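You operate a simulated robot arm through the tools that you are given. There is no shell and no other tool. Be economical: measure what you need, move in short steps, check, and stop when the job is done.

The job below is to be done with a simulated robot arm. You get a single attempt, and the scene is never put back.

JOB
Take the beige boat and leave it on top of the book on the steel table. Take the wells card and leave it on the white log sheet. Put the spanner on the brown table away on the steel table. Put the tin marked "59" from the brown desk on the tile there and the tin marked "26" on the hopper shelf. Put the brass coupling on the green bench away on the teal table. Turn the table dryer timer knob to 60 min. Any order will do. Set down upright: wells card.

The check looks at the end state, three seconds after you hand in, the way a careful person would. Anything else that was tipped, shoved, dropped, spilled or broken makes it a failure. Flat cloth is picked up by pressing the open fingertips on it (5 to 10 N) and closing them slowly along it; thin cloth reads only 2 to 8 mm in the jaws.

ROBOT AND FRAMES
A 7-joint arm with a two-finger parallel gripper on a trunk, on a base that drives. Base frame: it is fixed to the floor where the robot stands at the start and does not move with it; the origin is under the middle of the robot, x ahead of it, y to its left, z up; the surface under the hand at the start is at about z = 0.87. Units: m, degrees, N and s.
Its first joint turns from -166.0 to 166.0 degrees. Places, roughly: beige boat (8x4x3 cm) [0.7, -0.1, 0.9]; book (15x21x4 cm) [0.8, 0.4, 0.9]; brass coupling (4x3x4 cm) [8.1, -2.9, 0.8]; hopper shelf [-0.1, -8.4, 0.6]; log sheet [0.75, -0.25, 0.75]; spanner (16x5x2 cm) [0.1, -5, 0.8]; steel table [0.7, -1, 0.9]; table dryer timer knob [5, -5.7, 0.8]; teal table [3.6, -3.6, 0.8]; tile (10x10x2 cm) [-2.3, -5.2, 0.8]; tin [-2.5, -5, 0.75]; wells card [1, 0, 1]. Payload 4.4 kg.
The TCP is the grasp point between the finger pads, 0.023 m short of the fingertips. In the tool frame z runs along the fingers and y along their closing line. Largest opening 0.094 m; finger width 0.038, thickness 0.01; the body of the gripper, 0.054 by 0.096 m, starts 0.039 m behind the TCP.
Orientation is that of the tool frame in the base frame, as a unit quaternion [w, x, y, z]. With the fingers straight down and closing along the base's y, the tool's x points along the base's -x, its y along +y and its z along -z.

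CONTROLS
- The arm moves only by the tool send_rows. Its argument "increments" is a list of rows, each a list of 7 numbers: the turn, a rotation vector about the tool's x, y, z in units of 6 degrees (1.0 is 6 degrees), then the shift along the tool's x, y, z in units of 50 mm (1.0 is 50 mm), then the gripper command, from -1 (shut) to 1 (fully open), values between in proportion. In form: [[rx, ry, rz, x, y, z, jaw], ...]. A call has 1 to 12 rows; each row shifts and turns the commanded pose from where the row before left it, along the tool's axes as they then stand. A call with a number of a shift or a turn outside -1 to 1 is refused whole. Rows are played at 5 a second. More than 0.05 m and 8.6 degrees between two rows, or a gripper value outside its range, and nothing of the call is played. A pose out of reach is approached as far as the arm can. The call stops where the force on the tool passes 40 N (or 10 N more than at its start, if that is more) or the arm is blocked; 0.2 s more then pass. The fingers move at their own pace (about 0.108 m/s each) and stop on an object; they squeeze with about 21 N. The grip force told is the motor's: it shows also when the fingers shut on nothing. Time passes only in rows, and 0.2 s behind the last, so rows that do not move let the fingers close. It gives the time, the measured TCP pose, the force on the tool (base axes), the opening and the grip force at its end, in the units of the frame above (readings bear some noise), with the torque about the TCP (base axes, N m) and any sound that the robot's microphone picked up, and new pictures: "show" is both (left out), scene, wrist or none.
- Cameras (640 x 400 px; columns grow to the right, rows downward): "scene" is now at [0.1871, 0.2268, 1.4649]; the picture's right is [-0.08, -1.00, 0.00], its down [-0.61, 0.05, -0.79] and it looks along [0.79, -0.06, -0.61] (base axes); focal length 250 px, centre (320, 200). "wrist" rides on the gripper at [0.086, 0.016, -0.075] in the tool frame; the picture's right is [-0.18, 0.98, 0.00], its down [-0.58, -0.11, -0.81] and it looks along [-0.79, -0.15, 0.59] (tool axes); focal length 243 px, centre (320, 200). There is no depth. A picture from a camera that has moved, and an enlarged one, comes with that camera's place and axes in the base frame and with its lens.
- roll_base(legs): drives the robot by 1 to 6 legs, each [ahead, left, turn to the left] in m, m and degrees, along the robot's own axes; the way and the turn of a leg run together, so that a leg with both is an arc; at most 1.5 m and 180 degrees a leg. The arm and the cameras ride along, it lands a little off, and it stops where it bumps. It gives what a move gives, and a new picture of the scene camera.
- turn_head(pan, tilt): turns the head with the scene camera to pan (to the left, within 120 degrees either way) and tilt (down, from -29 to 69), counted from straight ahead of the robot. It gives what a move gives, and a new picture of the scene camera.
- zoom(camera, box): a new picture of the part [left, top, right, bottom] of that camera's present view, enlarged. The clock stands still meanwhile.
- finish_job(): hands the job in; it is judged then, once.

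Work in short steps. Places have to be worked out from the pictures, the camera data and where the tool is seen: move nearer, look again, correct. Check each grasp and each placing, and mend what went wrong. You have 196 turns and 260 pictures in all, those below and enlarged ones among them. Open the gripper and draw the arm clear of the work before you hand the job in, unless the task says otherwise; then end with one line.

The tools are called after "Emit:" as name(argument=value, ...) on one line, values as JSON. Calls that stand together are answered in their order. send_rows: Moves the arm, as the interface text tells. Its arguments: {"type":"object","properties":{"increments":{"type":"array"},"show":{"type":"string","enum":["both","scene","wrist","none"]}},"required":["increments"]} The other tools are called the same way: roll_base (legs) drives the base; turn_head (pan, tilt) turns the head that bears the scene camera; zoom (camera, box) takes an enlarged picture of a part of a camera's view; finish_job () hands the job in.

At the start:

```text
time_s: 0.0
position: [0.6024, -0.2017, 1.1381]
ee_rot: [0.0, 0.001, 1.0, 0.0]
wrist_force: [0.2, 0.3, 0.3]
moment: [0.03, 0.03, 0.02]
finger_gap: 0.094
grasp_force: 0.0
robot x, y, heading: [-0.0013, 0.0004, 0.1]
head pan, tilt: [-4.6, 37.4]
```

scene: 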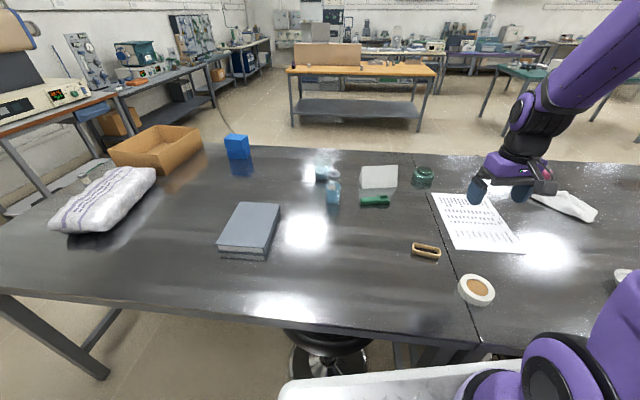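
wrist: 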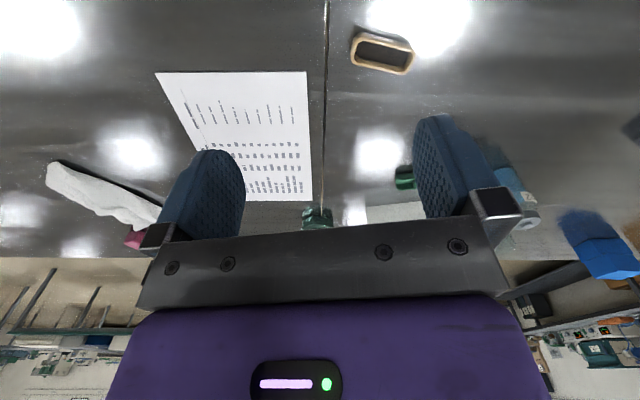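

I start by zooming on the table area to identify the boat, the wells card and the log sheet.

Emit:
zoom(camera="scene", box=[300, 140, 540, 310])

Emit:
zoom(camera="scene", box=[180, 130, 420, 280])

```text
2.35 times, centred on (420, 225) of scene
camera zoom: at [0.1871, 0.2268, 1.4649], right [-0.08, -1.0, 0.0], down [-0.61, 0.05, -0.79], along [0.79, -0.06, -0.61], focal length 588 px, centre (85, 141)
```

zoom: 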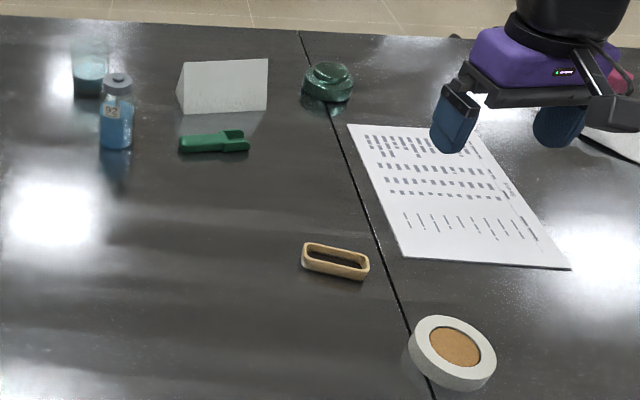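

```text
2.67 times, centred on (300, 205) of scene
camera zoom: at [0.1871, 0.2268, 1.4649], right [-0.08, -1.0, 0.0], down [-0.61, 0.05, -0.79], along [0.79, -0.06, -0.61], focal length 666 px, centre (373, 187)
```

zoom: 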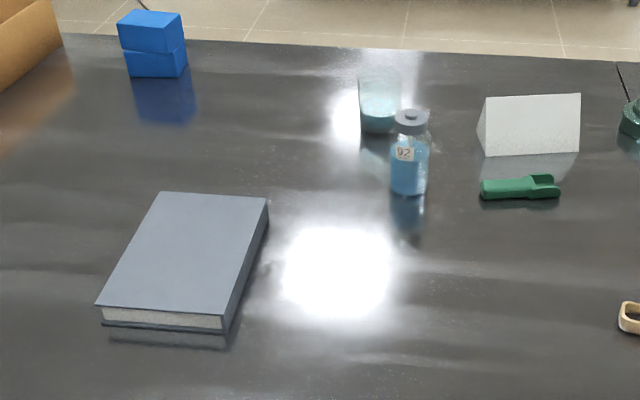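

Emit:
zoom(camera="wrist", box=[320, 10, 440, 85])

Emit:
zoom(camera="scene", box=[380, 220, 476, 280])

```text
5.33 times, centred on (380, 48) of wrist
camera zoom: at [0.5151, -0.185, 1.2128], right [0.18, 0.98, 0.0], down [0.58, -0.11, 0.81], along [0.79, -0.15, -0.59], focal length 1294 px, centre (0, 1013)
```

zoom: 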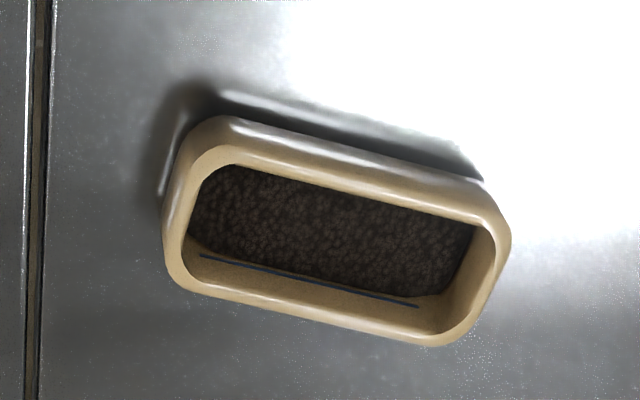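

```text
6.67 times, centred on (428, 250) of scene
camera zoom: at [0.1871, 0.2268, 1.4649], right [-0.08, -1.0, 0.0], down [-0.61, 0.05, -0.79], along [0.79, -0.06, -0.61], focal length 1666 px, centre (-400, -133)
```

zoom: 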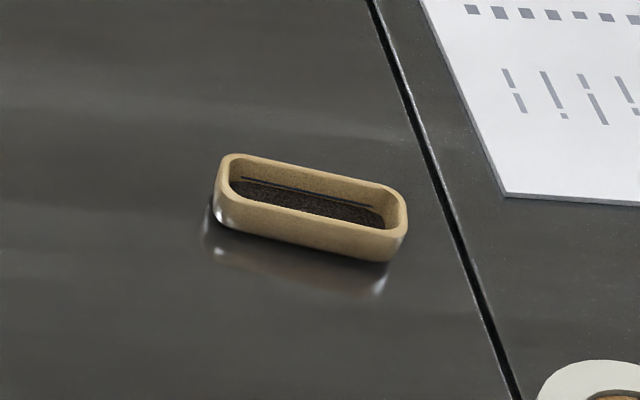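

The boat is centred near (0.66, -0.135), its long axis about 25° off +y toward +x. I move above it and turn the jaws to close across it.

Emit:
send_rows(increments=[[0, 0, 0, -0.56, 0.67, 0.6, 1], [0, 0, 0, -0.56, 0.67, 0.6, 1], [0, 0, -1, 0, 0, 0, 1], [0, 0, -1, 0, 0, 0, 1], [0, 0, -1, 0, 0, 0, 1], [0, 0, -1, 0, 0, 0, 1], [0, 0, -1, 0, 0, 0, 1], [0, 0, -1, 0, 0, 0, 1], [0, 0, -1, 0, 0, 0, 1], [0, 0, -1, 0, 0, 0, 1], [0, 0, -1, 0, 0, 0, 1], [0, 0, -1, 0, 0, 0, 1]], show="both")

```text
refused: row 1 steps farther than a row can; nothing moved
```

The norm of a row was too large; I trim it.

Emit:
send_rows(increments=[[0, 0, 0, -0.56, 0.67, 0.45, 1], [0, 0, 0, -0.56, 0.67, 0.45, 1], [0, 0, -1, 0, 0, 0, 1], [0, 0, -1, 0, 0, 0, 1], [0, 0, -1, 0, 0, 0, 1], [0, 0, -1, 0, 0, 0, 1], [0, 0, -1, 0, 0, 0, 1], [0, 0, -1, 0, 0, 0, 1], [0, 0, -1, 0, 0, 0, 1], [0, 0, -1, 0, 0, 0, 1], [0, 0, -1, 0, 0, 0, 1], [0, 0, -1, 0, 0, 0, 1]], show="both")

```text
time_s: 2.6
position: [0.6589, -0.135, 1.0949]
ee_rot: [0.001, -0.501, 0.866, 0.0]
wrist_force: [0.2, -0.2, -0.6]
moment: [0.02, 0.01, 0.02]
finger_gap: 0.0937
grasp_force: 0.1
robot x, y, heading: [-0.0017, -0.0025, -0.1]
head pan, tilt: [-4.6, 37.4]
camera scene: at [0.1871, 0.2269, 1.4649], right [-0.08, -1.0, 0.0], down [-0.61, 0.05, -0.79], along [0.79, -0.06, -0.61], focal length 250 px, centre (320, 200)
camera wrist: at [0.6006, -0.201, 1.168], right [-0.76, 0.65, 0.0], down [0.38, 0.45, 0.81], along [0.52, 0.61, -0.59], focal length 243 px, centre (320, 200)
```

scene: 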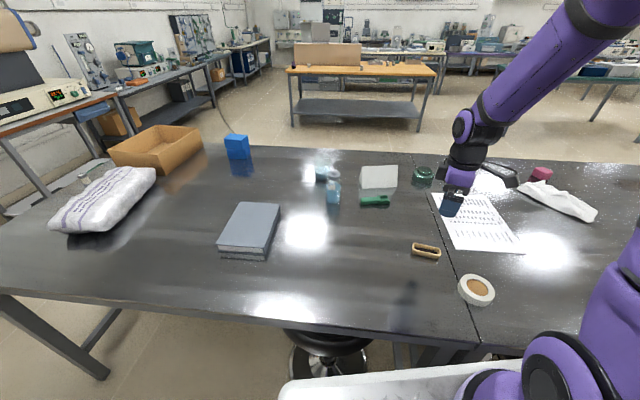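
wrist: 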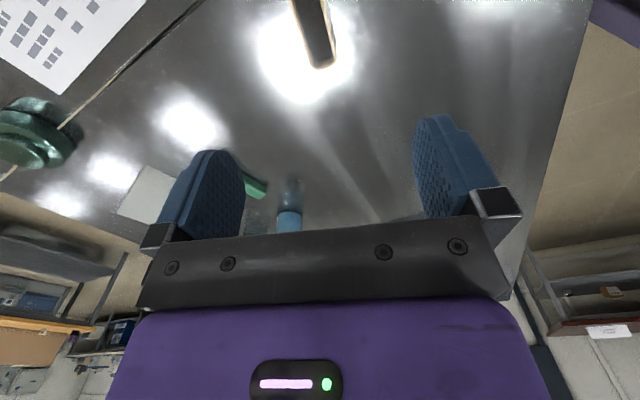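

The boat's axis now lies about perpendicular to the jaws, and it needs a 6 mm sideways shift. I descend to it without closing yet.

Emit:
send_rows(increments=[[0, 0, 0, -0.02, -0.12, 0.8, 1], [0, 0, 0, 0, 0, 0.8, 1], [0, 0, 0, 0, 0, 0.8, 1], [0, 0, 0, 0, 0, 0.7, 1], [0, 0, 0, 0, 0, 0.6, 1]], show="both")

```text
time_s: 3.8
position: [0.6624, -0.1365, 0.9073]
ee_rot: [0.0, -0.5, 0.866, 0.0]
wrist_force: [-0.8, -0.1, 0.7]
moment: [-0.01, -0.02, 0.01]
finger_gap: 0.0942
grasp_force: 0.0
robot x, y, heading: [0.0003, 0.0009, 0.0]
head pan, tilt: [-4.6, 37.4]
camera scene: at [0.1867, 0.2269, 1.465], right [-0.08, -1.0, 0.0], down [-0.61, 0.05, -0.79], along [0.79, -0.06, -0.61], focal length 250 px, centre (320, 200)
camera wrist: at [0.6049, -0.2033, 0.9808], right [-0.76, 0.65, 0.0], down [0.38, 0.45, 0.81], along [0.53, 0.61, -0.59], focal length 243 px, centre (320, 200)
```

scene: 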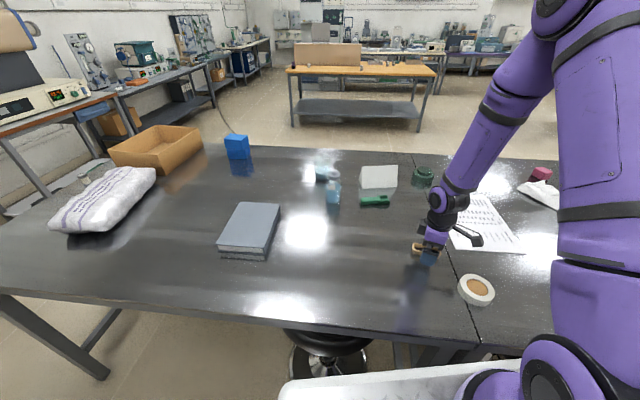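
wrist: 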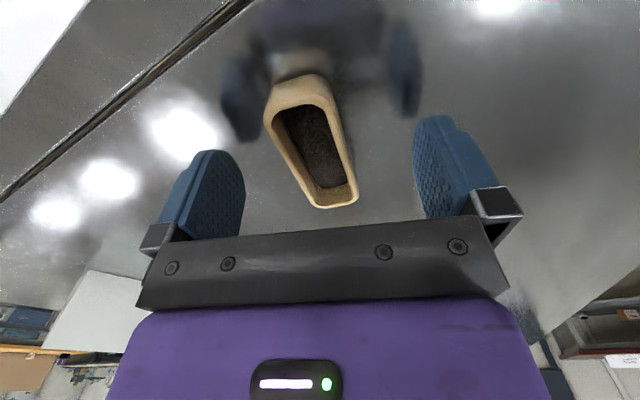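

The boat sits between the fingers, well aligned. I lower 6 mm, shift 7 mm along it to centre, and close.

Emit:
send_rows(increments=[[0, 0, 0, 0.14, 0, 0.14, 1], [0, 0, 0, 0, 0, 0, 0.2], [0, 0, 0, 0, 0, 0, -0.2], [0, 0, 0, 0, 0, 0, -0.6], [0, 0, 0, 0, 0, 0, -1], [0, 0, 0, 0, 0, 0, -1], [0, 0, 0, 0, 0, 0, -1]], show="wrist")

```text
time_s: 5.4
position: [0.6586, -0.1439, 0.9012]
ee_rot: [0.0, -0.5, 0.866, -0.001]
wrist_force: [1.0, -0.1, -0.6]
moment: [-0.01, 0.02, -0.01]
finger_gap: 0.0309
grasp_force: 20.8
robot x, y, heading: [-0.0018, -0.0006, 0.2]
head pan, tilt: [-4.6, 37.4]
camera wrist: at [0.602, -0.2093, 0.9746], right [-0.76, 0.65, 0.0], down [0.39, 0.45, 0.81], along [0.52, 0.61, -0.59], focal length 243 px, centre (320, 200)
```

wrist: 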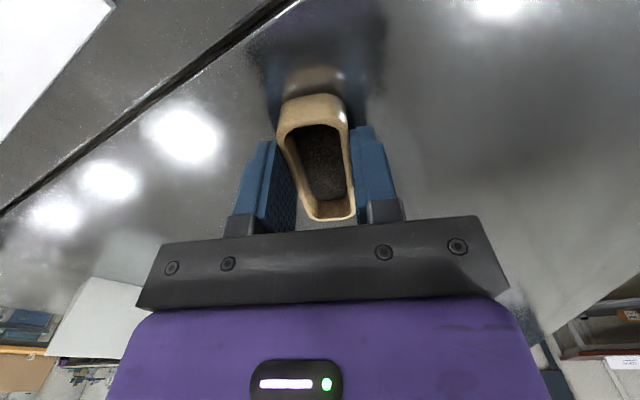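

Gripped at 31 mm. I lift slowly 10 cm and carry it toward the book at about (0.80, 0.405).

Emit:
send_rows(increments=[[0, 0, 0, 0, 0, -0.3, -1], [0, 0, 0, 0, 0, -0.5, -1], [0, 0, 0, 0, 0, -0.6, -1], [0, 0, 0, 0, 0, -0.6, -1], [0, 0, 0, -0.3, 0.08, -0.2, -1], [0, 0, 0, -0.5, 0.15, 0, -1], [0, 0, 0, -0.7, 0.2, 0, -1], [0, 0, 0, -0.7, 0.2, 0, -1], [0, 0, 0, -0.7, 0.2, 0, -1], [0, 0, 0, -0.7, 0.2, 0, -1], [0, 0, 0, -0.7, 0.2, 0, -1], [0, 0, 0, -0.7, 0.2, 0, -1]], show="scene")

Emit:
send_rows(increments=[[0, 0, 0, -0.7, 0.2, 0, -1], [0, 0, 0, -0.7, 0.2, 0, -1], [0, 0, 0, -0.7, 0.2, 0, -1], [0, 0, 0, -0.7, 0.2, 0, -1], [0, 0, 0, -0.7, 0.2, 0, -1], [0, 0, 0, -0.7, 0.2, 0, -1], [0, 0, 0, -0.7, 0.2, 0, -1], [0, 0, 0, -0.5, 0.15, 0, -1], [0, 0, 0, -0.25, 0.1, 0, -1], [0, 0, 0, 0, 0, 0, -1]], show="both")

```text
time_s: 8.0
position: [0.7225, 0.1087, 1.0123]
ee_rot: [0.001, -0.499, 0.867, 0.0]
wrist_force: [-1.2, -0.4, -0.3]
moment: [0.04, -0.02, 0.04]
finger_gap: 0.0313
grasp_force: 21.0
robot x, y, heading: [0.0001, 0.0006, 0.0]
head pan, tilt: [-4.6, 37.4]
camera scene: at [0.1871, 0.2263, 1.465], right [-0.08, -1.0, 0.0], down [-0.61, 0.05, -0.79], along [0.79, -0.06, -0.61], focal length 250 px, centre (320, 200)
```

scene: 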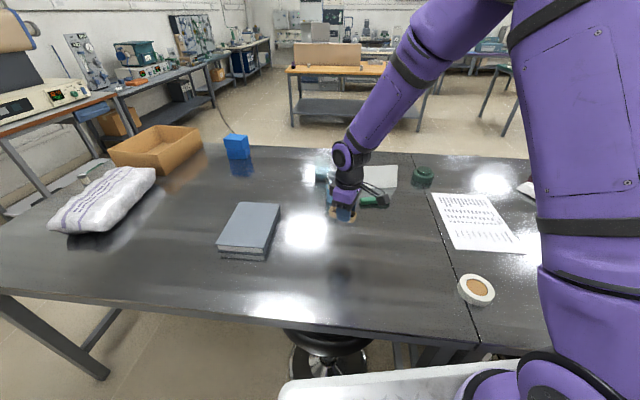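

```text
time_s: 10.2
position: [0.793, 0.3949, 1.0124]
ee_rot: [-0.001, -0.5, 0.866, 0.0]
wrist_force: [0.0, 0.7, -0.3]
moment: [-0.03, 0.01, 0.02]
finger_gap: 0.031
grasp_force: 20.8
robot x, y, heading: [0.0049, -0.002, 0.0]
head pan, tilt: [-4.6, 37.4]
camera scene: at [0.1871, 0.2269, 1.4649], right [-0.08, -1.0, 0.0], down [-0.61, 0.05, -0.79], along [0.79, -0.06, -0.61], focal length 250 px, centre (320, 200)
camera wrist: at [0.735, 0.3293, 1.0855], right [-0.76, 0.65, 0.0], down [0.39, 0.45, 0.81], along [0.52, 0.61, -0.59], focal length 243 px, centre (320, 200)
```

scene: 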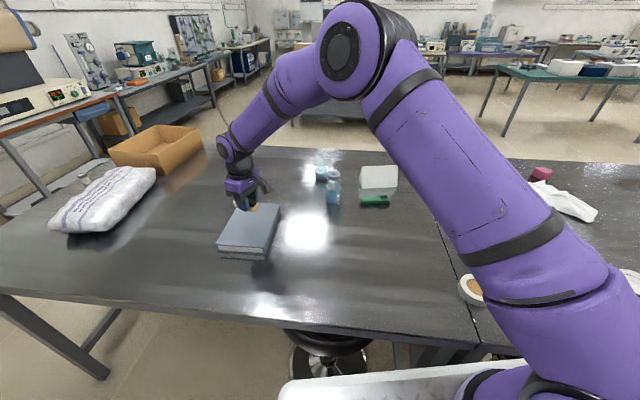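
wrist: 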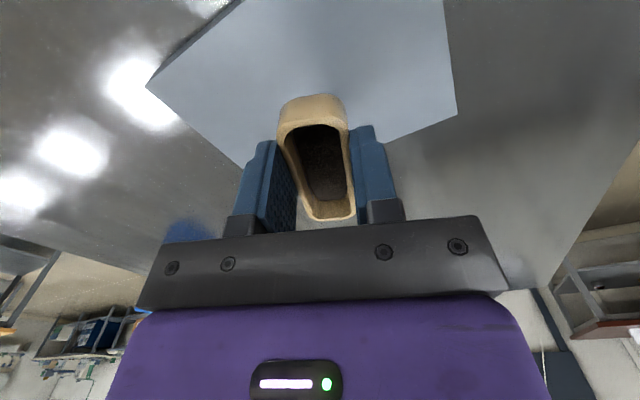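

The boat is over the book (centre ≈ (0.81, 0.405)). I shift to its centre and lower to just above the contact height.

Emit:
send_rows(increments=[[0, 0, 0, -0.26, -0.13, 0.3, -1], [0, 0, 0, 0, 0, 0.5, -1], [0, 0, 0, 0, 0, 0.4, -1], [0, 0, 0, 0, 0, 0.15, -1], [0, 0, 0, 0, 0, 0.05, -1], [0, 0, 0, 0, 0, 0, -1]], show="both")

```text
time_s: 11.6
position: [0.805, 0.4026, 0.9404]
ee_rot: [0.001, -0.5, 0.866, 0.0]
wrist_force: [-0.7, 0.2, -0.3]
moment: [0.0, -0.05, 0.04]
finger_gap: 0.0309
grasp_force: 20.8
robot x, y, heading: [0.0018, 0.0005, -0.0]
head pan, tilt: [-4.6, 37.4]
camera scene: at [0.1872, 0.2269, 1.4649], right [-0.08, -1.0, 0.0], down [-0.61, 0.05, -0.79], along [0.79, -0.06, -0.61], focal length 250 px, centre (320, 200)
camera wrist: at [0.7475, 0.3365, 1.015], right [-0.76, 0.65, 0.0], down [0.39, 0.45, 0.81], along [0.52, 0.61, -0.59], focal length 243 px, centre (320, 200)
```

scene: 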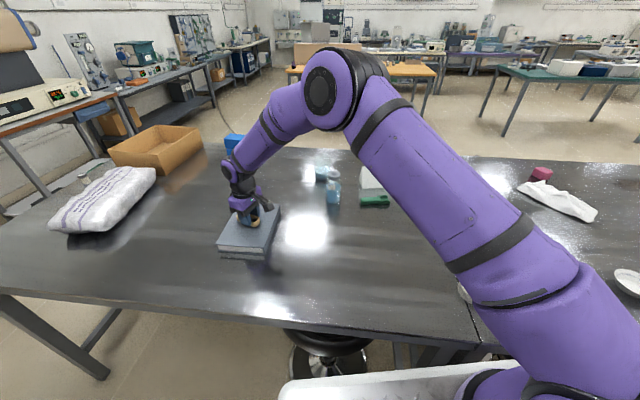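
wrist: 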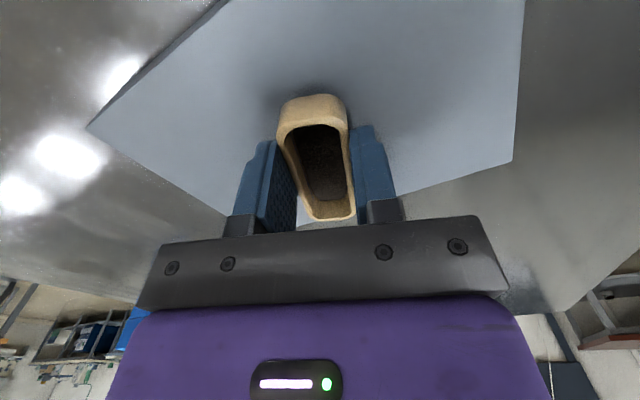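

No contact yet at z 0.940; I lower in tiny steps reading the force.

Emit:
send_rows(increments=[[0, 0, 0, 0, 0, 0.04, -1], [0, 0, 0, 0, 0, 0.04, -1], [0, 0, 0, 0, 0, 0, -1]], show="none")

Emit:
send_rows(increments=[[0, 0, 0, 0, 0, 0.04, -1], [0, 0, 0, 0, 0, 0.04, -1], [0, 0, 0, 0, 0, 0, -1]], show="none")

```text
time_s: 12.4
position: [0.8048, 0.4022, 0.937]
ee_rot: [0.0, -0.5, 0.866, 0.0]
wrist_force: [-0.2, 0.7, -0.2]
moment: [0.02, 0.02, 0.0]
finger_gap: 0.0311
grasp_force: 21.1
robot x, y, heading: [0.0013, -0.0007, -0.1]
head pan, tilt: [-4.6, 37.4]
```

```text
time_s: 13.2
position: [0.8051, 0.4029, 0.9344]
ee_rot: [0.001, -0.5, 0.866, 0.001]
wrist_force: [-0.5, -1.3, 9.3]
moment: [-0.24, 0.16, 0.0]
finger_gap: 0.031
grasp_force: 20.7
robot x, y, heading: [0.0015, -0.0019, -0.1]
head pan, tilt: [-4.6, 37.4]
```

Contact felt (9 N) at z 0.934. I open and withdraw straight up.

Emit:
send_rows(increments=[[0, 0, 0, 0, 0, -0.02, -0.3], [0, 0, 0, 0, 0, 0, 0.0], [0, 0, 0, 0, 0, 0, 0.3], [0, 0, 0, 0, 0, 0, 0.5], [0, 0, 0, 0, 0, -0.3, 0.6], [0, 0, 0, 0, 0, -0.6, 0.8], [0, 0, 0, 0, 0, -0.9, 1], [0, 0, 0, 0, 0, -0.9, 1]], show="both")

```text
time_s: 15.0
position: [0.8056, 0.4042, 1.069]
ee_rot: [-0.001, -0.5, 0.866, 0.0]
wrist_force: [0.1, 0.1, -1.1]
moment: [-0.02, 0.02, -0.02]
finger_gap: 0.094
grasp_force: 0.1
robot x, y, heading: [0.0014, -0.0012, -0.0]
head pan, tilt: [-4.6, 37.4]
camera scene: at [0.1876, 0.2272, 1.4648], right [-0.08, -1.0, 0.0], down [-0.61, 0.05, -0.79], along [0.79, -0.06, -0.61], focal length 250 px, centre (320, 200)
camera wrist: at [0.7479, 0.3372, 1.143], right [-0.76, 0.65, 0.0], down [0.39, 0.45, 0.81], along [0.52, 0.61, -0.59], focal length 243 px, centre (320, 200)
```

scene: 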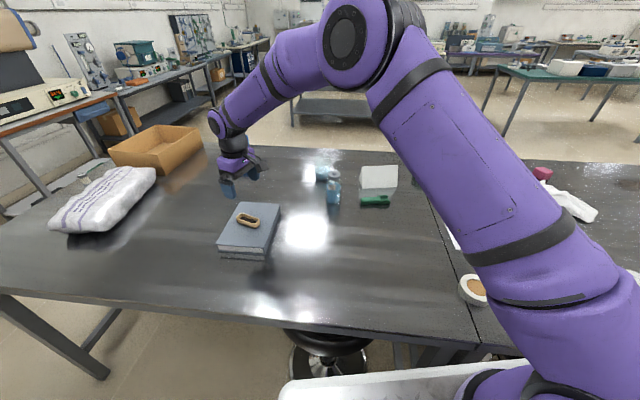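
wrist: 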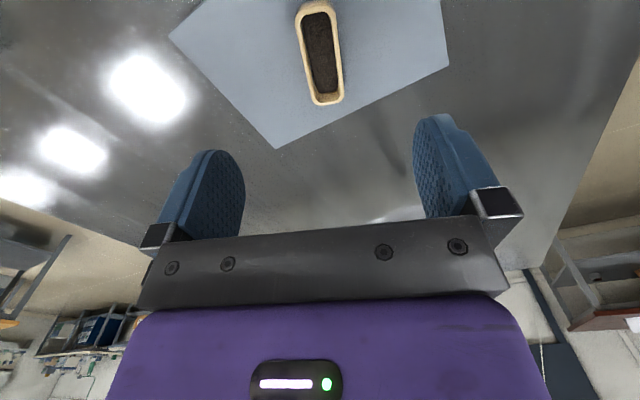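

The boat rests on the book. The wells card (a tent card) stands near (1.055, -0.09), about 6 cm beyond reach, so I look down to see how much room there is between base and table.

Emit:
turn_head(pan=0, tilt=69)

```text
time_s: 16.0
position: [0.805, 0.403, 1.0692]
ee_rot: [-0.001, -0.5, 0.866, 0.001]
wrist_force: [0.0, 0.3, 0.4]
moment: [0.01, -0.01, -0.02]
finger_gap: 0.0939
grasp_force: 0.0
robot x, y, heading: [0.0039, 0.0033, -0.2]
head pan, tilt: [0.0, 68.8]
camera scene: at [0.1567, 0.2339, 1.4249], right [0.0, -1.0, 0.0], down [-0.93, 0.0, -0.36], along [0.36, 0.0, -0.93], focal length 250 px, centre (320, 200)
```

scene: 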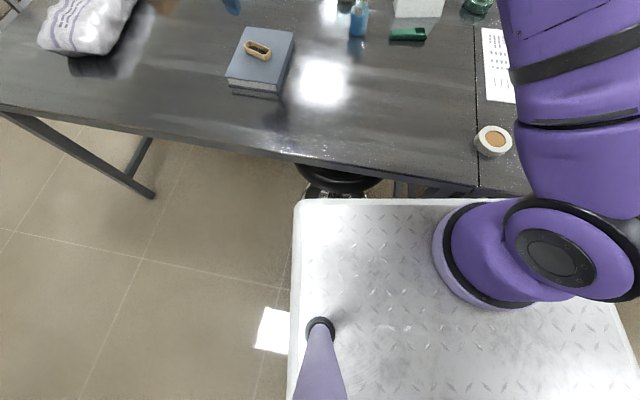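

The base front is almost at the table edge, so the card is better done from the far side later, when I bring the spanner. I retract the arm high and near for driving.

Emit:
send_rows(increments=[[0, 0, 0, 0, 0, -0.9, 1], [0, 0, 0, 0, 0, -0.9, 1], [0, 0, 0, 0.8, 0.2, -0.4, 1], [0, 0, 0, 0.8, 0.2, -0.4, 1], [0, 0, 0, 0.8, 0.2, -0.4, 1], [0, 0, 0, 0.8, 0.2, -0.4, 1], [0, 0, 0, 0.8, 0.2, -0.4, 1], [0, 0, 0, 0.8, 0.2, -0.2, 1], [0, 0, 0, 0.8, 0.2, -0.2, 1], [0, 0, 0, 0.8, 0.2, -0.2, 1]], show="none")

Emit:
turn_head(pan=-70, tilt=20)

Emit:
turn_head(pan=-115, tilt=25)

```text
time_s: 18.2
position: [0.5766, 0.1668, 1.2902]
ee_rot: [-0.002, -0.5, 0.866, 0.001]
wrist_force: [-0.3, 1.0, -1.5]
moment: [-0.03, 0.06, 0.0]
finger_gap: 0.0937
grasp_force: 0.0
robot x, y, heading: [-0.0001, 0.0018, 0.1]
head pan, tilt: [0.0, 68.8]
```

```text
time_s: 19.6
position: [0.5763, 0.1674, 1.2899]
ee_rot: [0.0, -0.5, 0.866, -0.001]
wrist_force: [0.3, 0.4, -0.2]
moment: [-0.01, -0.05, 0.01]
finger_gap: 0.0941
grasp_force: 0.2
robot x, y, heading: [0.002, -0.0004, 0.1]
head pan, tilt: [-70.0, 20.0]
camera scene: at [0.1326, 0.1464, 1.4924], right [-0.94, -0.34, 0.0], down [-0.12, 0.32, -0.94], along [0.32, -0.88, -0.34], focal length 250 px, centre (320, 200)
```

scene: 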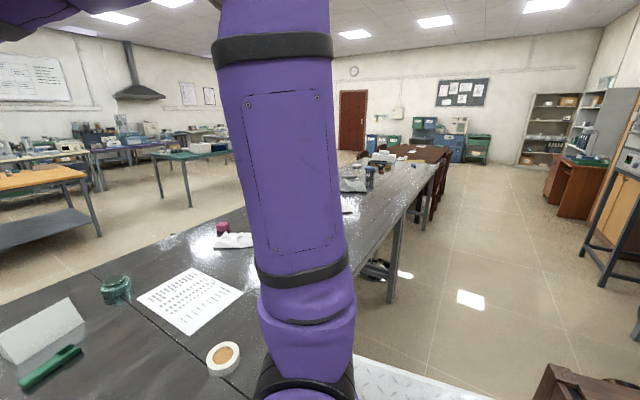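

```text
time_s: 20.7
position: [0.5769, 0.1671, 1.2905]
ee_rot: [0.0, -0.5, 0.866, 0.0]
wrist_force: [-0.2, 0.2, -0.8]
moment: [-0.03, -0.05, 0.01]
finger_gap: 0.094
grasp_force: 0.2
robot x, y, heading: [0.0023, -0.0012, 0.2]
head pan, tilt: [-115.0, 25.0]
camera scene: at [0.0618, 0.1504, 1.4844], right [-0.91, 0.42, 0.0], down [0.18, 0.38, -0.91], along [-0.38, -0.82, -0.42], focal length 250 px, centre (320, 200)
```

scene: 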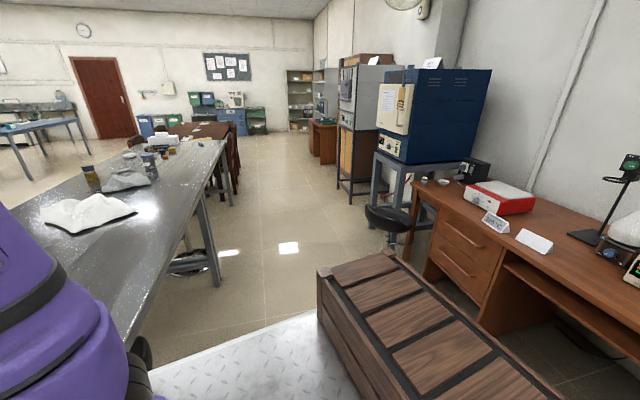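

The right aisle is tight between a wooden chest and the table. I check the left side too.

Emit:
turn_head(pan=60, tilt=25)

Emit:
turn_head(pan=118, tilt=35)

Emit:
turn_head(pan=-118, tilt=60)

```text
time_s: 23.3
position: [0.5752, 0.1671, 1.2895]
ee_rot: [0.0, -0.5, 0.866, 0.0]
wrist_force: [0.1, -1.0, -0.2]
moment: [0.03, -0.01, 0.0]
finger_gap: 0.0941
grasp_force: 0.1
robot x, y, heading: [-0.0021, -0.0009, -0.0]
head pan, tilt: [60.0, 25.0]
camera scene: at [0.1468, 0.3137, 1.4843], right [0.87, -0.5, 0.0], down [-0.21, -0.37, -0.91], along [0.45, 0.78, -0.42], focal length 250 px, centre (320, 200)
```

scene: 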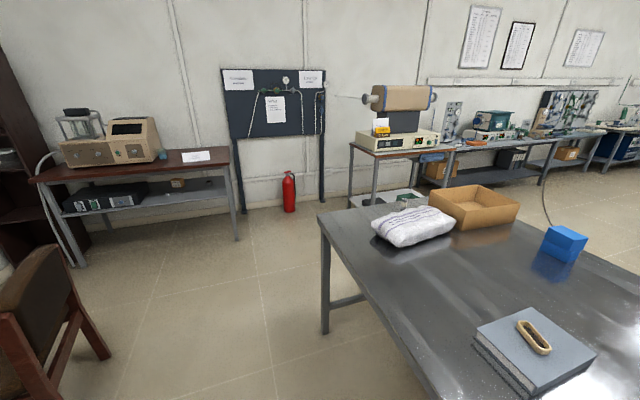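

```text
time_s: 24.6
position: [0.5772, 0.1676, 1.289]
ee_rot: [0.0, -0.5, 0.866, 0.0]
wrist_force: [0.1, 0.2, -0.2]
moment: [0.03, -0.03, -0.02]
finger_gap: 0.0939
grasp_force: 0.0
robot x, y, heading: [0.002, 0.0022, -0.1]
head pan, tilt: [118.0, 35.0]
camera scene: at [0.0594, 0.3117, 1.4686], right [0.88, 0.47, 0.0], down [0.27, -0.51, -0.82], along [-0.38, 0.72, -0.57], focal length 250 px, centre (320, 200)
```

scene: 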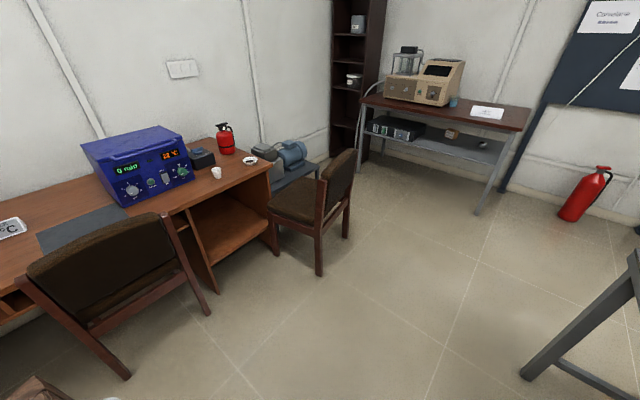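

```text
time_s: 27.9
position: [0.5753, 0.1667, 1.2896]
ee_rot: [0.0, -0.5, 0.866, 0.0]
wrist_force: [0.0, -0.1, -0.7]
moment: [-0.01, -0.01, 0.01]
finger_gap: 0.0942
grasp_force: 0.0
robot x, y, heading: [0.0012, 0.0009, -0.1]
head pan, tilt: [-118.0, 60.0]
camera scene: at [0.0694, 0.175, 1.4343], right [-0.88, 0.47, 0.0], down [0.41, 0.76, -0.5], along [-0.23, -0.44, -0.87], focal length 250 px, centre (320, 200)
```

scene: 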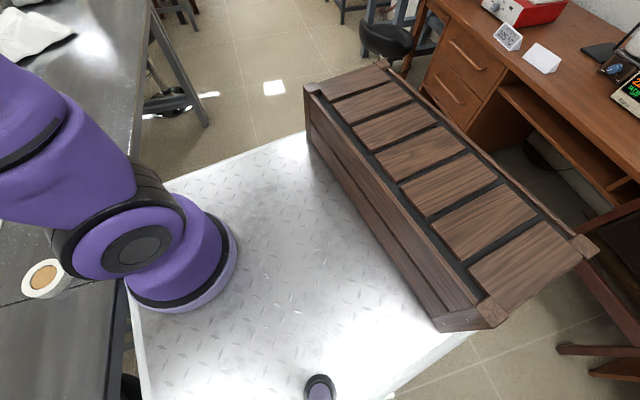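

The chest rides on the robot's own platform, and the aisle to the right is about 1.1 m wide. I back off, turn right to face along the aisle, and look.

Emit:
roll_base(legs=[[-0.27, 0, 0], [0, 0, -101.5]])

Emit:
turn_head(pan=10, tilt=25)

```text
time_s: 34.2
position: [-0.2308, -0.5982, 1.2892]
ee_rot: [0.0, 0.362, 0.932, 0.0]
wrist_force: [-0.3, 0.1, 0.5]
moment: [0.0, 0.0, 0.03]
finger_gap: 0.094
grasp_force: 0.0
robot x, y, heading: [-0.2718, 0.0006, -102.5]
head pan, tilt: [-118.0, 60.0]
camera scene: at [-0.1117, -0.1061, 1.4343], right [0.65, 0.76, 0.0], down [0.66, -0.56, -0.5], along [-0.38, 0.32, -0.87], focal length 250 px, centre (320, 200)
```

scene: 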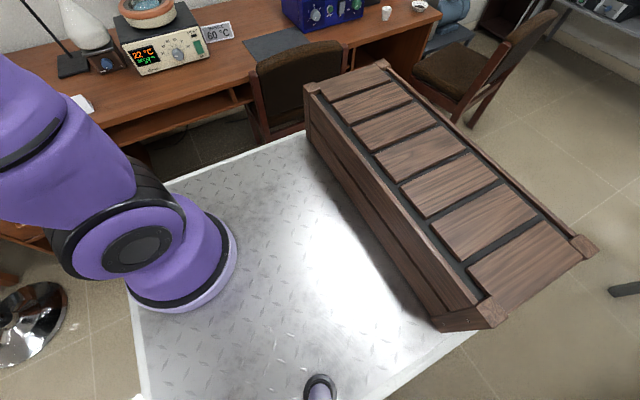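

```text
time_s: 36.3
position: [-0.2299, -0.5981, 1.2899]
ee_rot: [0.0, 0.362, 0.932, 0.0]
wrist_force: [0.2, 0.5, 0.2]
moment: [0.01, 0.02, -0.01]
finger_gap: 0.094
grasp_force: 0.1
robot x, y, heading: [-0.27, 0.0018, -102.2]
head pan, tilt: [10.0, 25.0]
camera scene: at [-0.0648, -0.2414, 1.4843], right [-1.0, 0.04, 0.0], down [0.02, 0.42, -0.91], along [-0.04, -0.91, -0.42], focal length 250 px, centre (320, 200)
```

scene: 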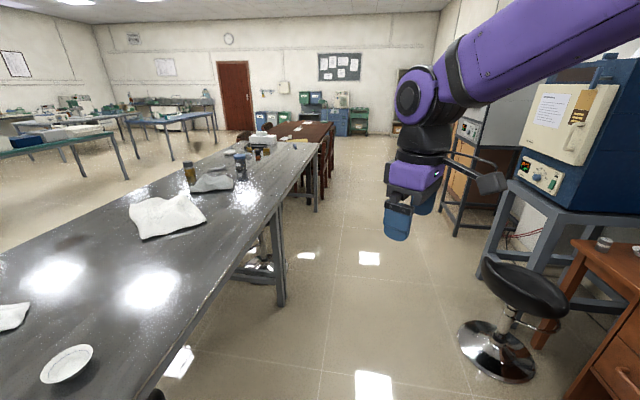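

The aisle is clear; I shift slightly left and drive 2.2 m along the table.

Emit:
roll_base(legs=[[0, 0.15, 0.7], [1.2, 0, 0], [1.0, 0, 0]])

```text
time_s: 48.1
position: [-0.5212, -2.7764, 1.2902]
ee_rot: [0.0, 0.355, 0.935, 0.001]
wrist_force: [0.7, -0.5, -0.2]
moment: [0.04, 0.0, 0.02]
finger_gap: 0.0943
grasp_force: 0.1
robot x, y, heading: [-0.5676, -2.18, -101.7]
head pan, tilt: [10.0, 25.0]
camera scene: at [-0.3608, -2.4169, 1.4843], right [-1.0, 0.03, 0.0], down [0.01, 0.42, -0.91], along [-0.03, -0.91, -0.42], focal length 250 px, centre (320, 200)
```

scene: 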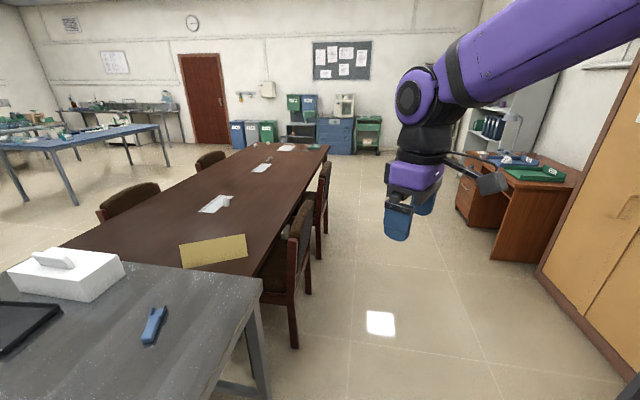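

I zoom on the brown table to find the spanner, and on the brown desk with the tile and tins.

Emit:
zoom(camera="scene", box=[180, 130, 340, 230])

Emit:
zoom(camera="scene", box=[440, 100, 600, 200])

```text
4.00 times, centred on (260, 180) of scene
camera zoom: at [-0.3608, -2.4169, 1.4843], right [-1.0, 0.03, 0.0], down [0.01, 0.42, -0.91], along [-0.03, -0.91, -0.42], focal length 999 px, centre (560, 280)
```

zoom: 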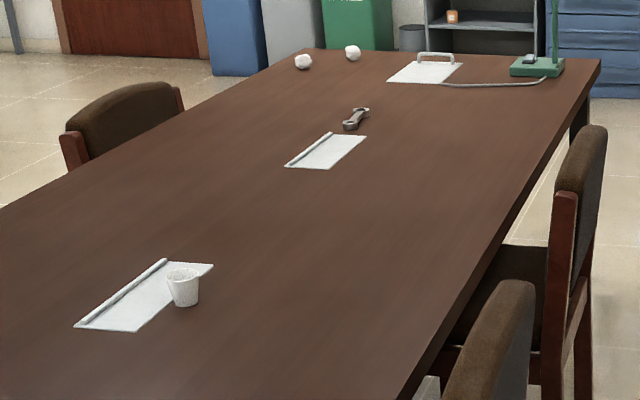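

```text
4.00 times, centred on (520, 150) of scene
camera zoom: at [-0.3608, -2.4169, 1.4843], right [-1.0, 0.03, 0.0], down [0.01, 0.42, -0.91], along [-0.03, -0.91, -0.42], focal length 999 px, centre (-480, 400)
```

zoom: 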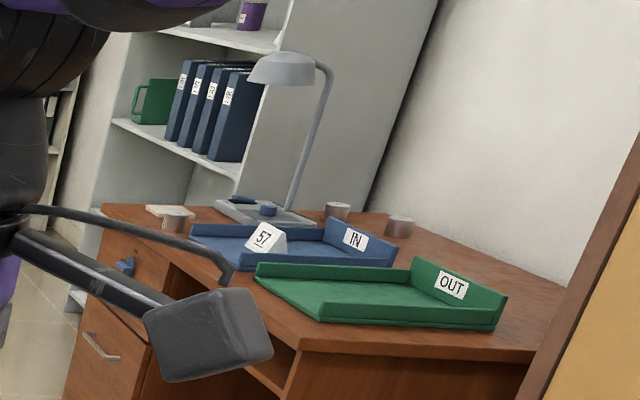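

The spanner is at about (0.10, -5.06). The tile and three tins are on the desk, so I drive toward that desk first and then face it.

Emit:
roll_base(legs=[[0, 0, -5], [1.4, 0, 0], [1.4, 0, 0], [0, 0, -73]])

Emit:
turn_head(pan=0, tilt=30)

```text
time_s: 65.4
position: [-1.9419, -5.0643, 1.289]
ee_rot: [-0.001, 0.861, 0.508, 0.001]
wrist_force: [0.1, 0.4, 0.3]
moment: [-0.02, 0.02, -0.01]
finger_gap: 0.0941
grasp_force: 0.1
robot x, y, heading: [-1.368, -4.887, -178.5]
head pan, tilt: [10.0, 25.0]
camera scene: at [-1.5529, -5.1417, 1.4843], right [-0.19, 0.98, 0.0], down [0.41, 0.08, -0.91], along [-0.89, -0.18, -0.42], focal length 250 px, centre (320, 200)
```

scene: 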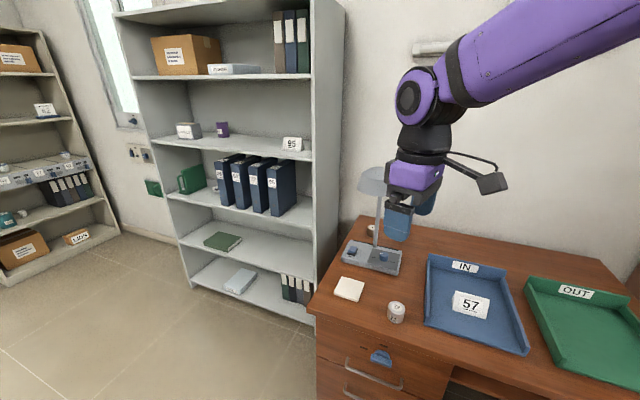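

```text
time_s: 66.1
position: [-1.9412, -5.0634, 1.2892]
ee_rot: [0.0, 0.861, 0.509, 0.0]
wrist_force: [-0.5, 0.0, -0.5]
moment: [0.01, 0.01, -0.01]
finger_gap: 0.094
grasp_force: 0.0
robot x, y, heading: [-1.3678, -4.8836, -178.9]
head pan, tilt: [0.0, 30.0]
camera scene: at [-1.5529, -5.1257, 1.4764], right [-0.02, 1.0, 0.0], down [0.5, 0.01, -0.87], along [-0.87, -0.02, -0.5], focal length 250 px, centre (320, 200)
```

scene: 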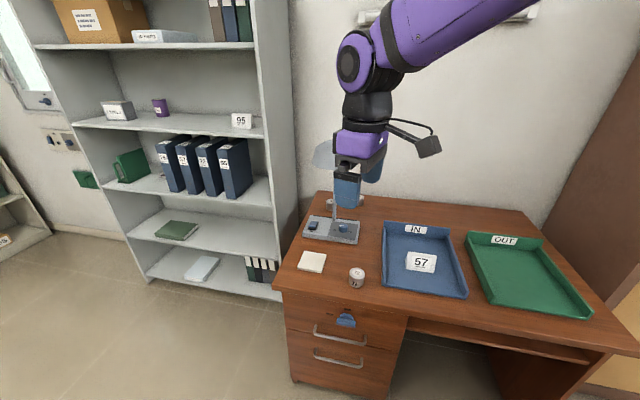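

Emit:
zoom(camera="scene", box=[280, 180, 400, 300])

Emit:
zoom(camera="wrist", box=[0, 0, 640, 400])

```text
3.33 times, centred on (340, 240) of scene
camera zoom: at [-1.5529, -5.1257, 1.4764], right [-0.02, 1.0, 0.0], down [0.5, 0.01, -0.87], along [-0.87, -0.02, -0.5], focal length 833 px, centre (253, 67)
```

zoom: 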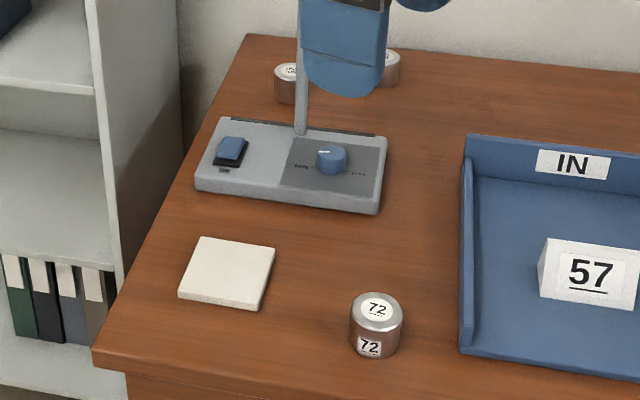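

```text
1.00 times, centred on (320, 200) of wrist (not enlarged: the box is as wide or as high as the picture)
camera zoom: at [-1.8844, -4.9953, 1.3633], right [0.77, -0.64, 0.0], down [-0.38, -0.46, 0.81], along [-0.51, -0.62, -0.59], focal length 243 px, centre (320, 200)
```

zoom: 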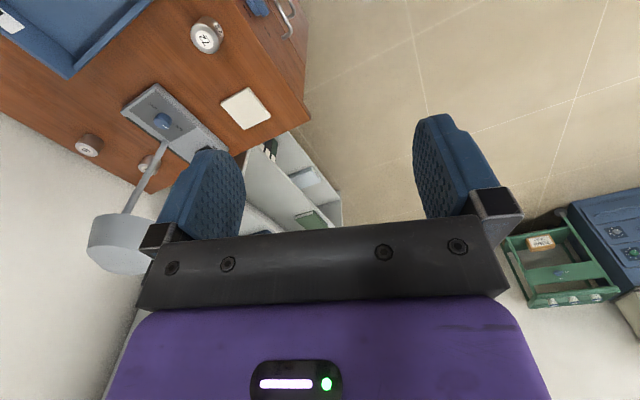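

The two other tins are behind the lamp. I zoom on their labels with both cameras.

Emit:
zoom(camera="wrist", box=[60, 120, 180, 195])

Emit:
zoom(camera="scene", box=[310, 185, 374, 225])

```text
5.33 times, centred on (120, 158) of wrist
camera zoom: at [-1.8844, -4.9953, 1.3633], right [0.77, -0.64, 0.0], down [-0.38, -0.46, 0.81], along [-0.51, -0.62, -0.59], focal length 1294 px, centre (1387, 427)
```

zoom: 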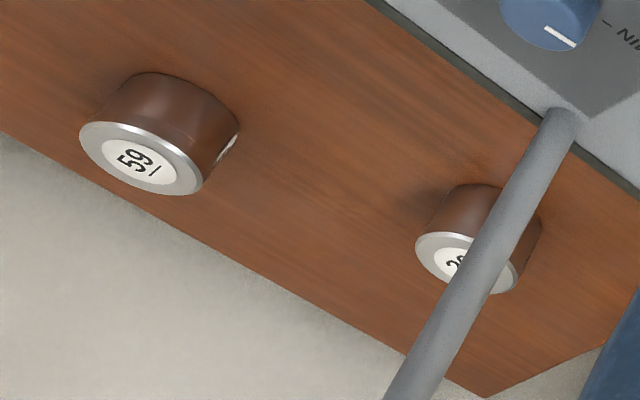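

```text
10.00 times, centred on (342, 205) of scene
camera zoom: at [-1.5529, -5.1257, 1.4764], right [-0.02, 1.0, 0.0], down [0.5, 0.01, -0.87], along [-0.87, -0.02, -0.5], focal length 2498 px, centre (100, 150)
```

zoom: 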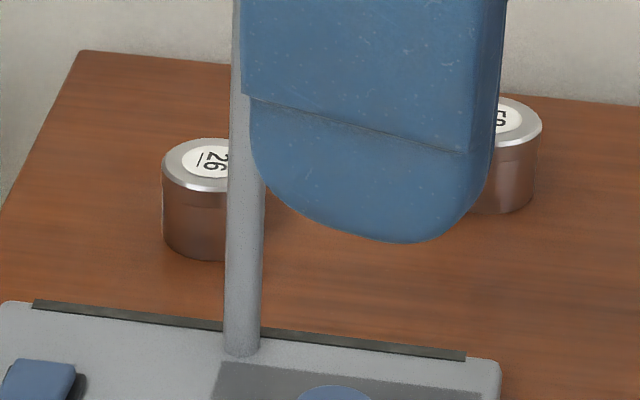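

"59" is the right-hand back tin (-2.76, -4.926) and "26" the left-hand one (-2.72, -5.083), behind the lamp stem. I move closer to the desk and check the clearance at the front.

Emit:
roll_base(legs=[[0.26, 0, -1.3]])

Emit:
turn_head(pan=0, tilt=69)

```text
time_s: 68.0
position: [-2.207, -5.0543, 1.2881]
ee_rot: [0.001, 0.866, 0.5, 0.0]
wrist_force: [-0.4, -0.1, 0.2]
moment: [-0.02, -0.01, 0.03]
finger_gap: 0.094
grasp_force: 0.1
robot x, y, heading: [-1.6294, -4.8907, 180.0]
head pan, tilt: [0.0, 30.0]
camera scene: at [-1.8215, -5.1241, 1.4764], right [0.0, 1.0, 0.0], down [0.5, 0.0, -0.87], along [-0.87, 0.0, -0.5], focal length 250 px, centre (320, 200)
```

scene: 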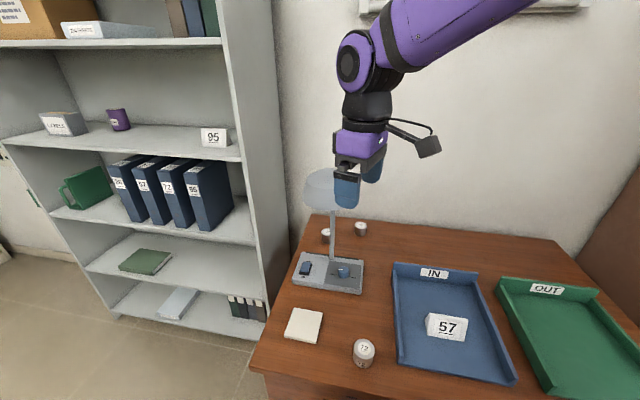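

```text
time_s: 69.0
position: [-2.2072, -5.0537, 1.2906]
ee_rot: [-0.001, 0.866, 0.5, 0.0]
wrist_force: [0.9, 0.8, 0.2]
moment: [-0.03, 0.02, 0.02]
finger_gap: 0.0941
grasp_force: 0.0
robot x, y, heading: [-1.629, -4.8913, 179.9]
head pan, tilt: [0.0, 68.8]
camera scene: at [-1.787, -5.1242, 1.4249], right [0.0, 1.0, 0.0], down [0.93, 0.0, -0.36], along [-0.36, 0.0, -0.93], focal length 250 px, centre (320, 200)
```

scene: 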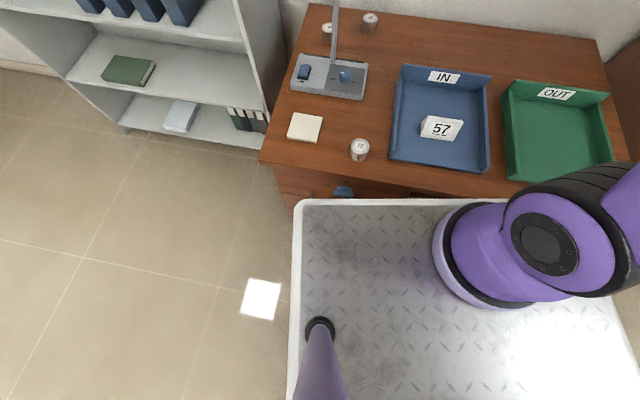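

I inch 4 cm closer, then turn the hand back square to the desk.

Emit:
roll_base(legs=[[0.04, 0, 0]])

Emit:
send_rows(increments=[[0, 0, 1, 0, 0, 0, 1], [0, 0, 1, 0, 0, 0, 1], [0, 0, 1, 0, 0, 0, 1], [0, 0, 1, 0, 0, 0, 1], [0, 0, 1, 0, 0, 0, 1], [0, 0, 1, 0, 0, 0, 1], [0, 0, 1, 0, 0, 0, 1], [0, 0, 1, 0, 0, 0, 1], [0, 0, 1, 0, 0, 0, 1], [0, 0, 1, 0, 0, 0, 1], [0, 0, 0, 0, -0.9, 0, 1], [0, 0, 0, 0, -0.9, 0, 1]], show="none")

Emit:
send_rows(increments=[[0, -1, 0, 0, -0.8, 0, 1], [0, -1, 0, 0, 0, 0, 1], [0, -1, 0, 0, 0, 0, 1], [0, -1, 0, 0, 0, 0, 1], [0, -1, 0, 0, 0, 0, 1], [0, -1, 0, 0, 0, 0, 1]], show="wrist")

Emit:
turn_head(pan=15, tilt=35)

```text
time_s: 69.9
position: [-2.2468, -5.0546, 1.2904]
ee_rot: [0.0, 0.866, 0.5, -0.001]
wrist_force: [0.5, 0.4, 0.2]
moment: [0.03, 0.02, 0.0]
finger_gap: 0.0939
grasp_force: 0.0
robot x, y, heading: [-1.672, -4.8877, 179.9]
head pan, tilt: [0.0, 68.8]
camera scene: at [-1.8269, -5.1241, 1.4249], right [0.0, 1.0, 0.0], down [0.93, 0.0, -0.36], along [-0.36, 0.0, -0.93], focal length 250 px, centre (320, 200)
```

scene: 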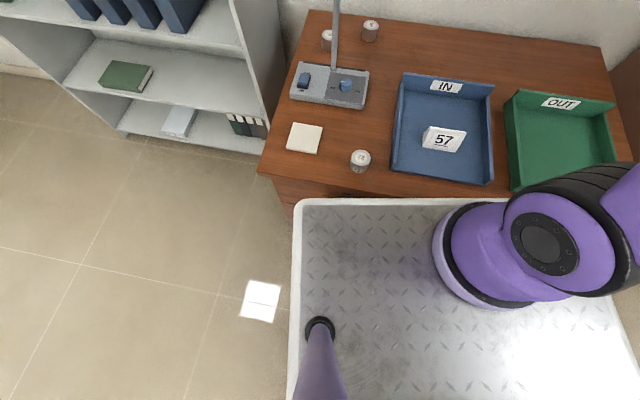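

```text
time_s: 72.5
position: [-2.2472, -4.9638, 1.29]
ee_rot: [0.0, 1.0, 0.0, 0.0]
wrist_force: [-0.2, 0.0, 0.3]
moment: [0.01, -0.03, -0.01]
finger_gap: 0.0941
grasp_force: 0.1
robot x, y, heading: [-1.6728, -4.8903, 180.0]
head pan, tilt: [0.0, 68.8]
```

```text
time_s: 73.9
position: [-2.2476, -4.9229, 1.2897]
ee_rot: [0.0, 0.951, 0.0, -0.309]
wrist_force: [-0.2, 0.2, -0.2]
moment: [0.01, -0.01, 0.05]
finger_gap: 0.0938
grasp_force: 0.0
robot x, y, heading: [-1.6702, -4.892, 180.1]
head pan, tilt: [0.0, 68.8]
camera wrist: at [-2.1341, -4.9392, 1.2983], right [-0.15, -0.98, 0.11], down [0.01, 0.11, 0.99], along [-0.99, 0.15, -0.01], focal length 243 px, centre (320, 200)
```

wrist: 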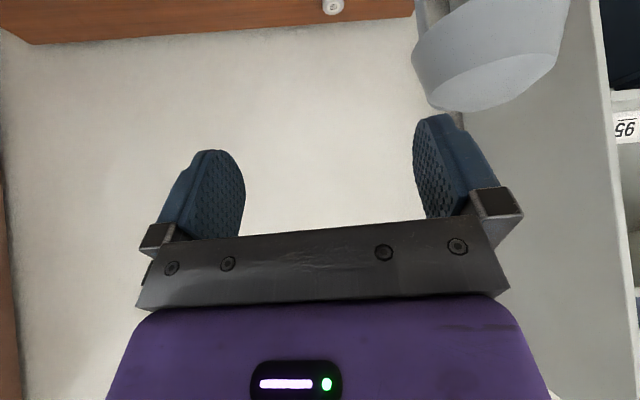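

```text
time_s: 74.9
position: [-2.2475, -4.9241, 1.2901]
ee_rot: [-0.001, 0.951, -0.001, -0.31]
wrist_force: [0.0, 1.3, -0.9]
moment: [0.02, -0.03, -0.01]
finger_gap: 0.0942
grasp_force: 0.0
robot x, y, heading: [-1.6689, -4.8891, 179.9]
head pan, tilt: [15.0, 35.0]
camera scene: at [-1.8561, -5.1468, 1.4685], right [-0.26, 0.97, 0.0], down [0.56, 0.15, -0.82], along [-0.79, -0.21, -0.57], focal length 250 px, centre (320, 200)
```

scene: 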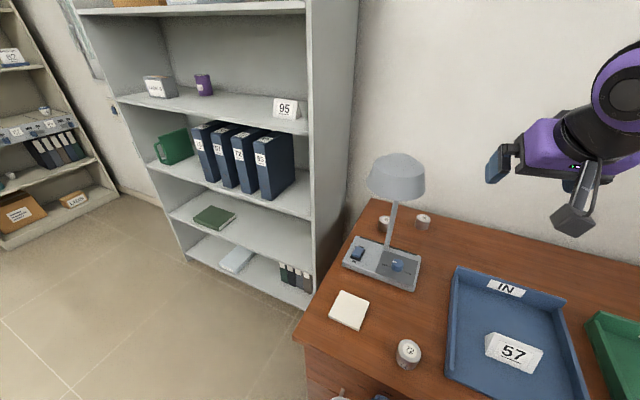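

Now the lamp head is located at about (-2.44, -5.09, 1.1), clear of my line to tin 59. I advance along the tilted tool direction toward a pre-grasp pose.

Emit:
send_rows(increments=[[0, 0, 0, -0.24, 0, 0.9, 1], [0, 0, 0, -0.24, 0, 0.9, 1], [0, 0, 0, -0.24, 0, 0.9, 1], [0, 0, 0, -0.24, 0, 0.9, 1], [0, 0, 0, -0.24, 0, 0.9, 1], [0, 0, 0, -0.24, 0, 0.9, 1], [0, 0, 0, -0.24, 0, 0.9, 1], [0, 0, 0, -0.24, 0, 0.9, 1], [0, 0, 0, -0.24, 0, 0.9, 1], [0, 0, 0, -0.24, 0, 0.9, 1], [0, 0, 0, 0, 0, 0, 1]], show="both")

```text
time_s: 77.3
position: [-2.6097, -4.9241, 0.9959]
ee_rot: [0.0, 0.951, -0.002, -0.309]
wrist_force: [0.1, 0.5, -0.1]
moment: [0.02, 0.03, 0.02]
finger_gap: 0.0941
grasp_force: 0.0
robot x, y, heading: [-1.6723, -4.8882, 180.0]
head pan, tilt: [15.0, 35.0]
camera scene: at [-1.856, -5.1468, 1.4686], right [-0.26, 0.97, 0.0], down [0.55, 0.15, -0.82], along [-0.79, -0.21, -0.57], focal length 250 px, centre (320, 200)
camera wrist: at [-2.4961, -4.9388, 1.0046], right [-0.15, -0.98, 0.11], down [0.0, 0.11, 0.99], along [-0.99, 0.15, -0.01], focal length 243 px, centre (320, 200)
```

scene: 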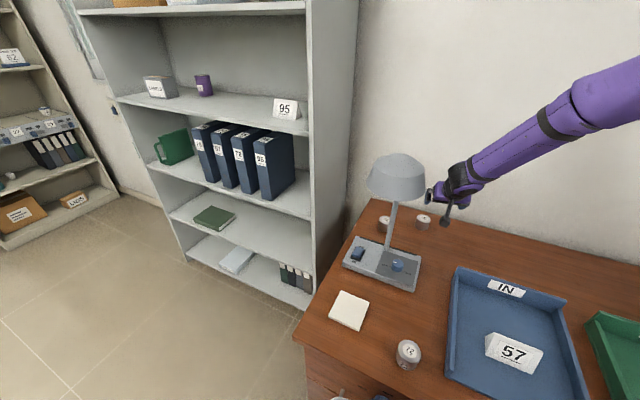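
wrist: 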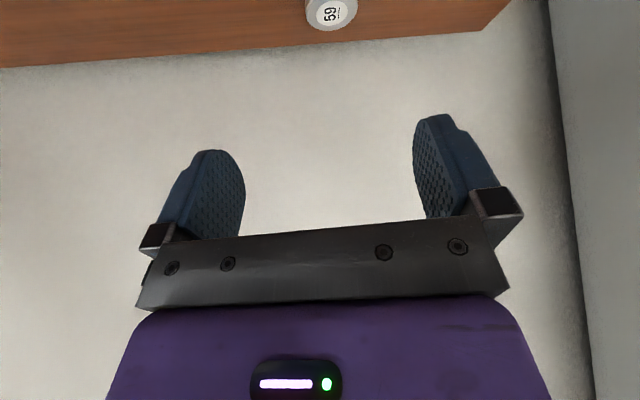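

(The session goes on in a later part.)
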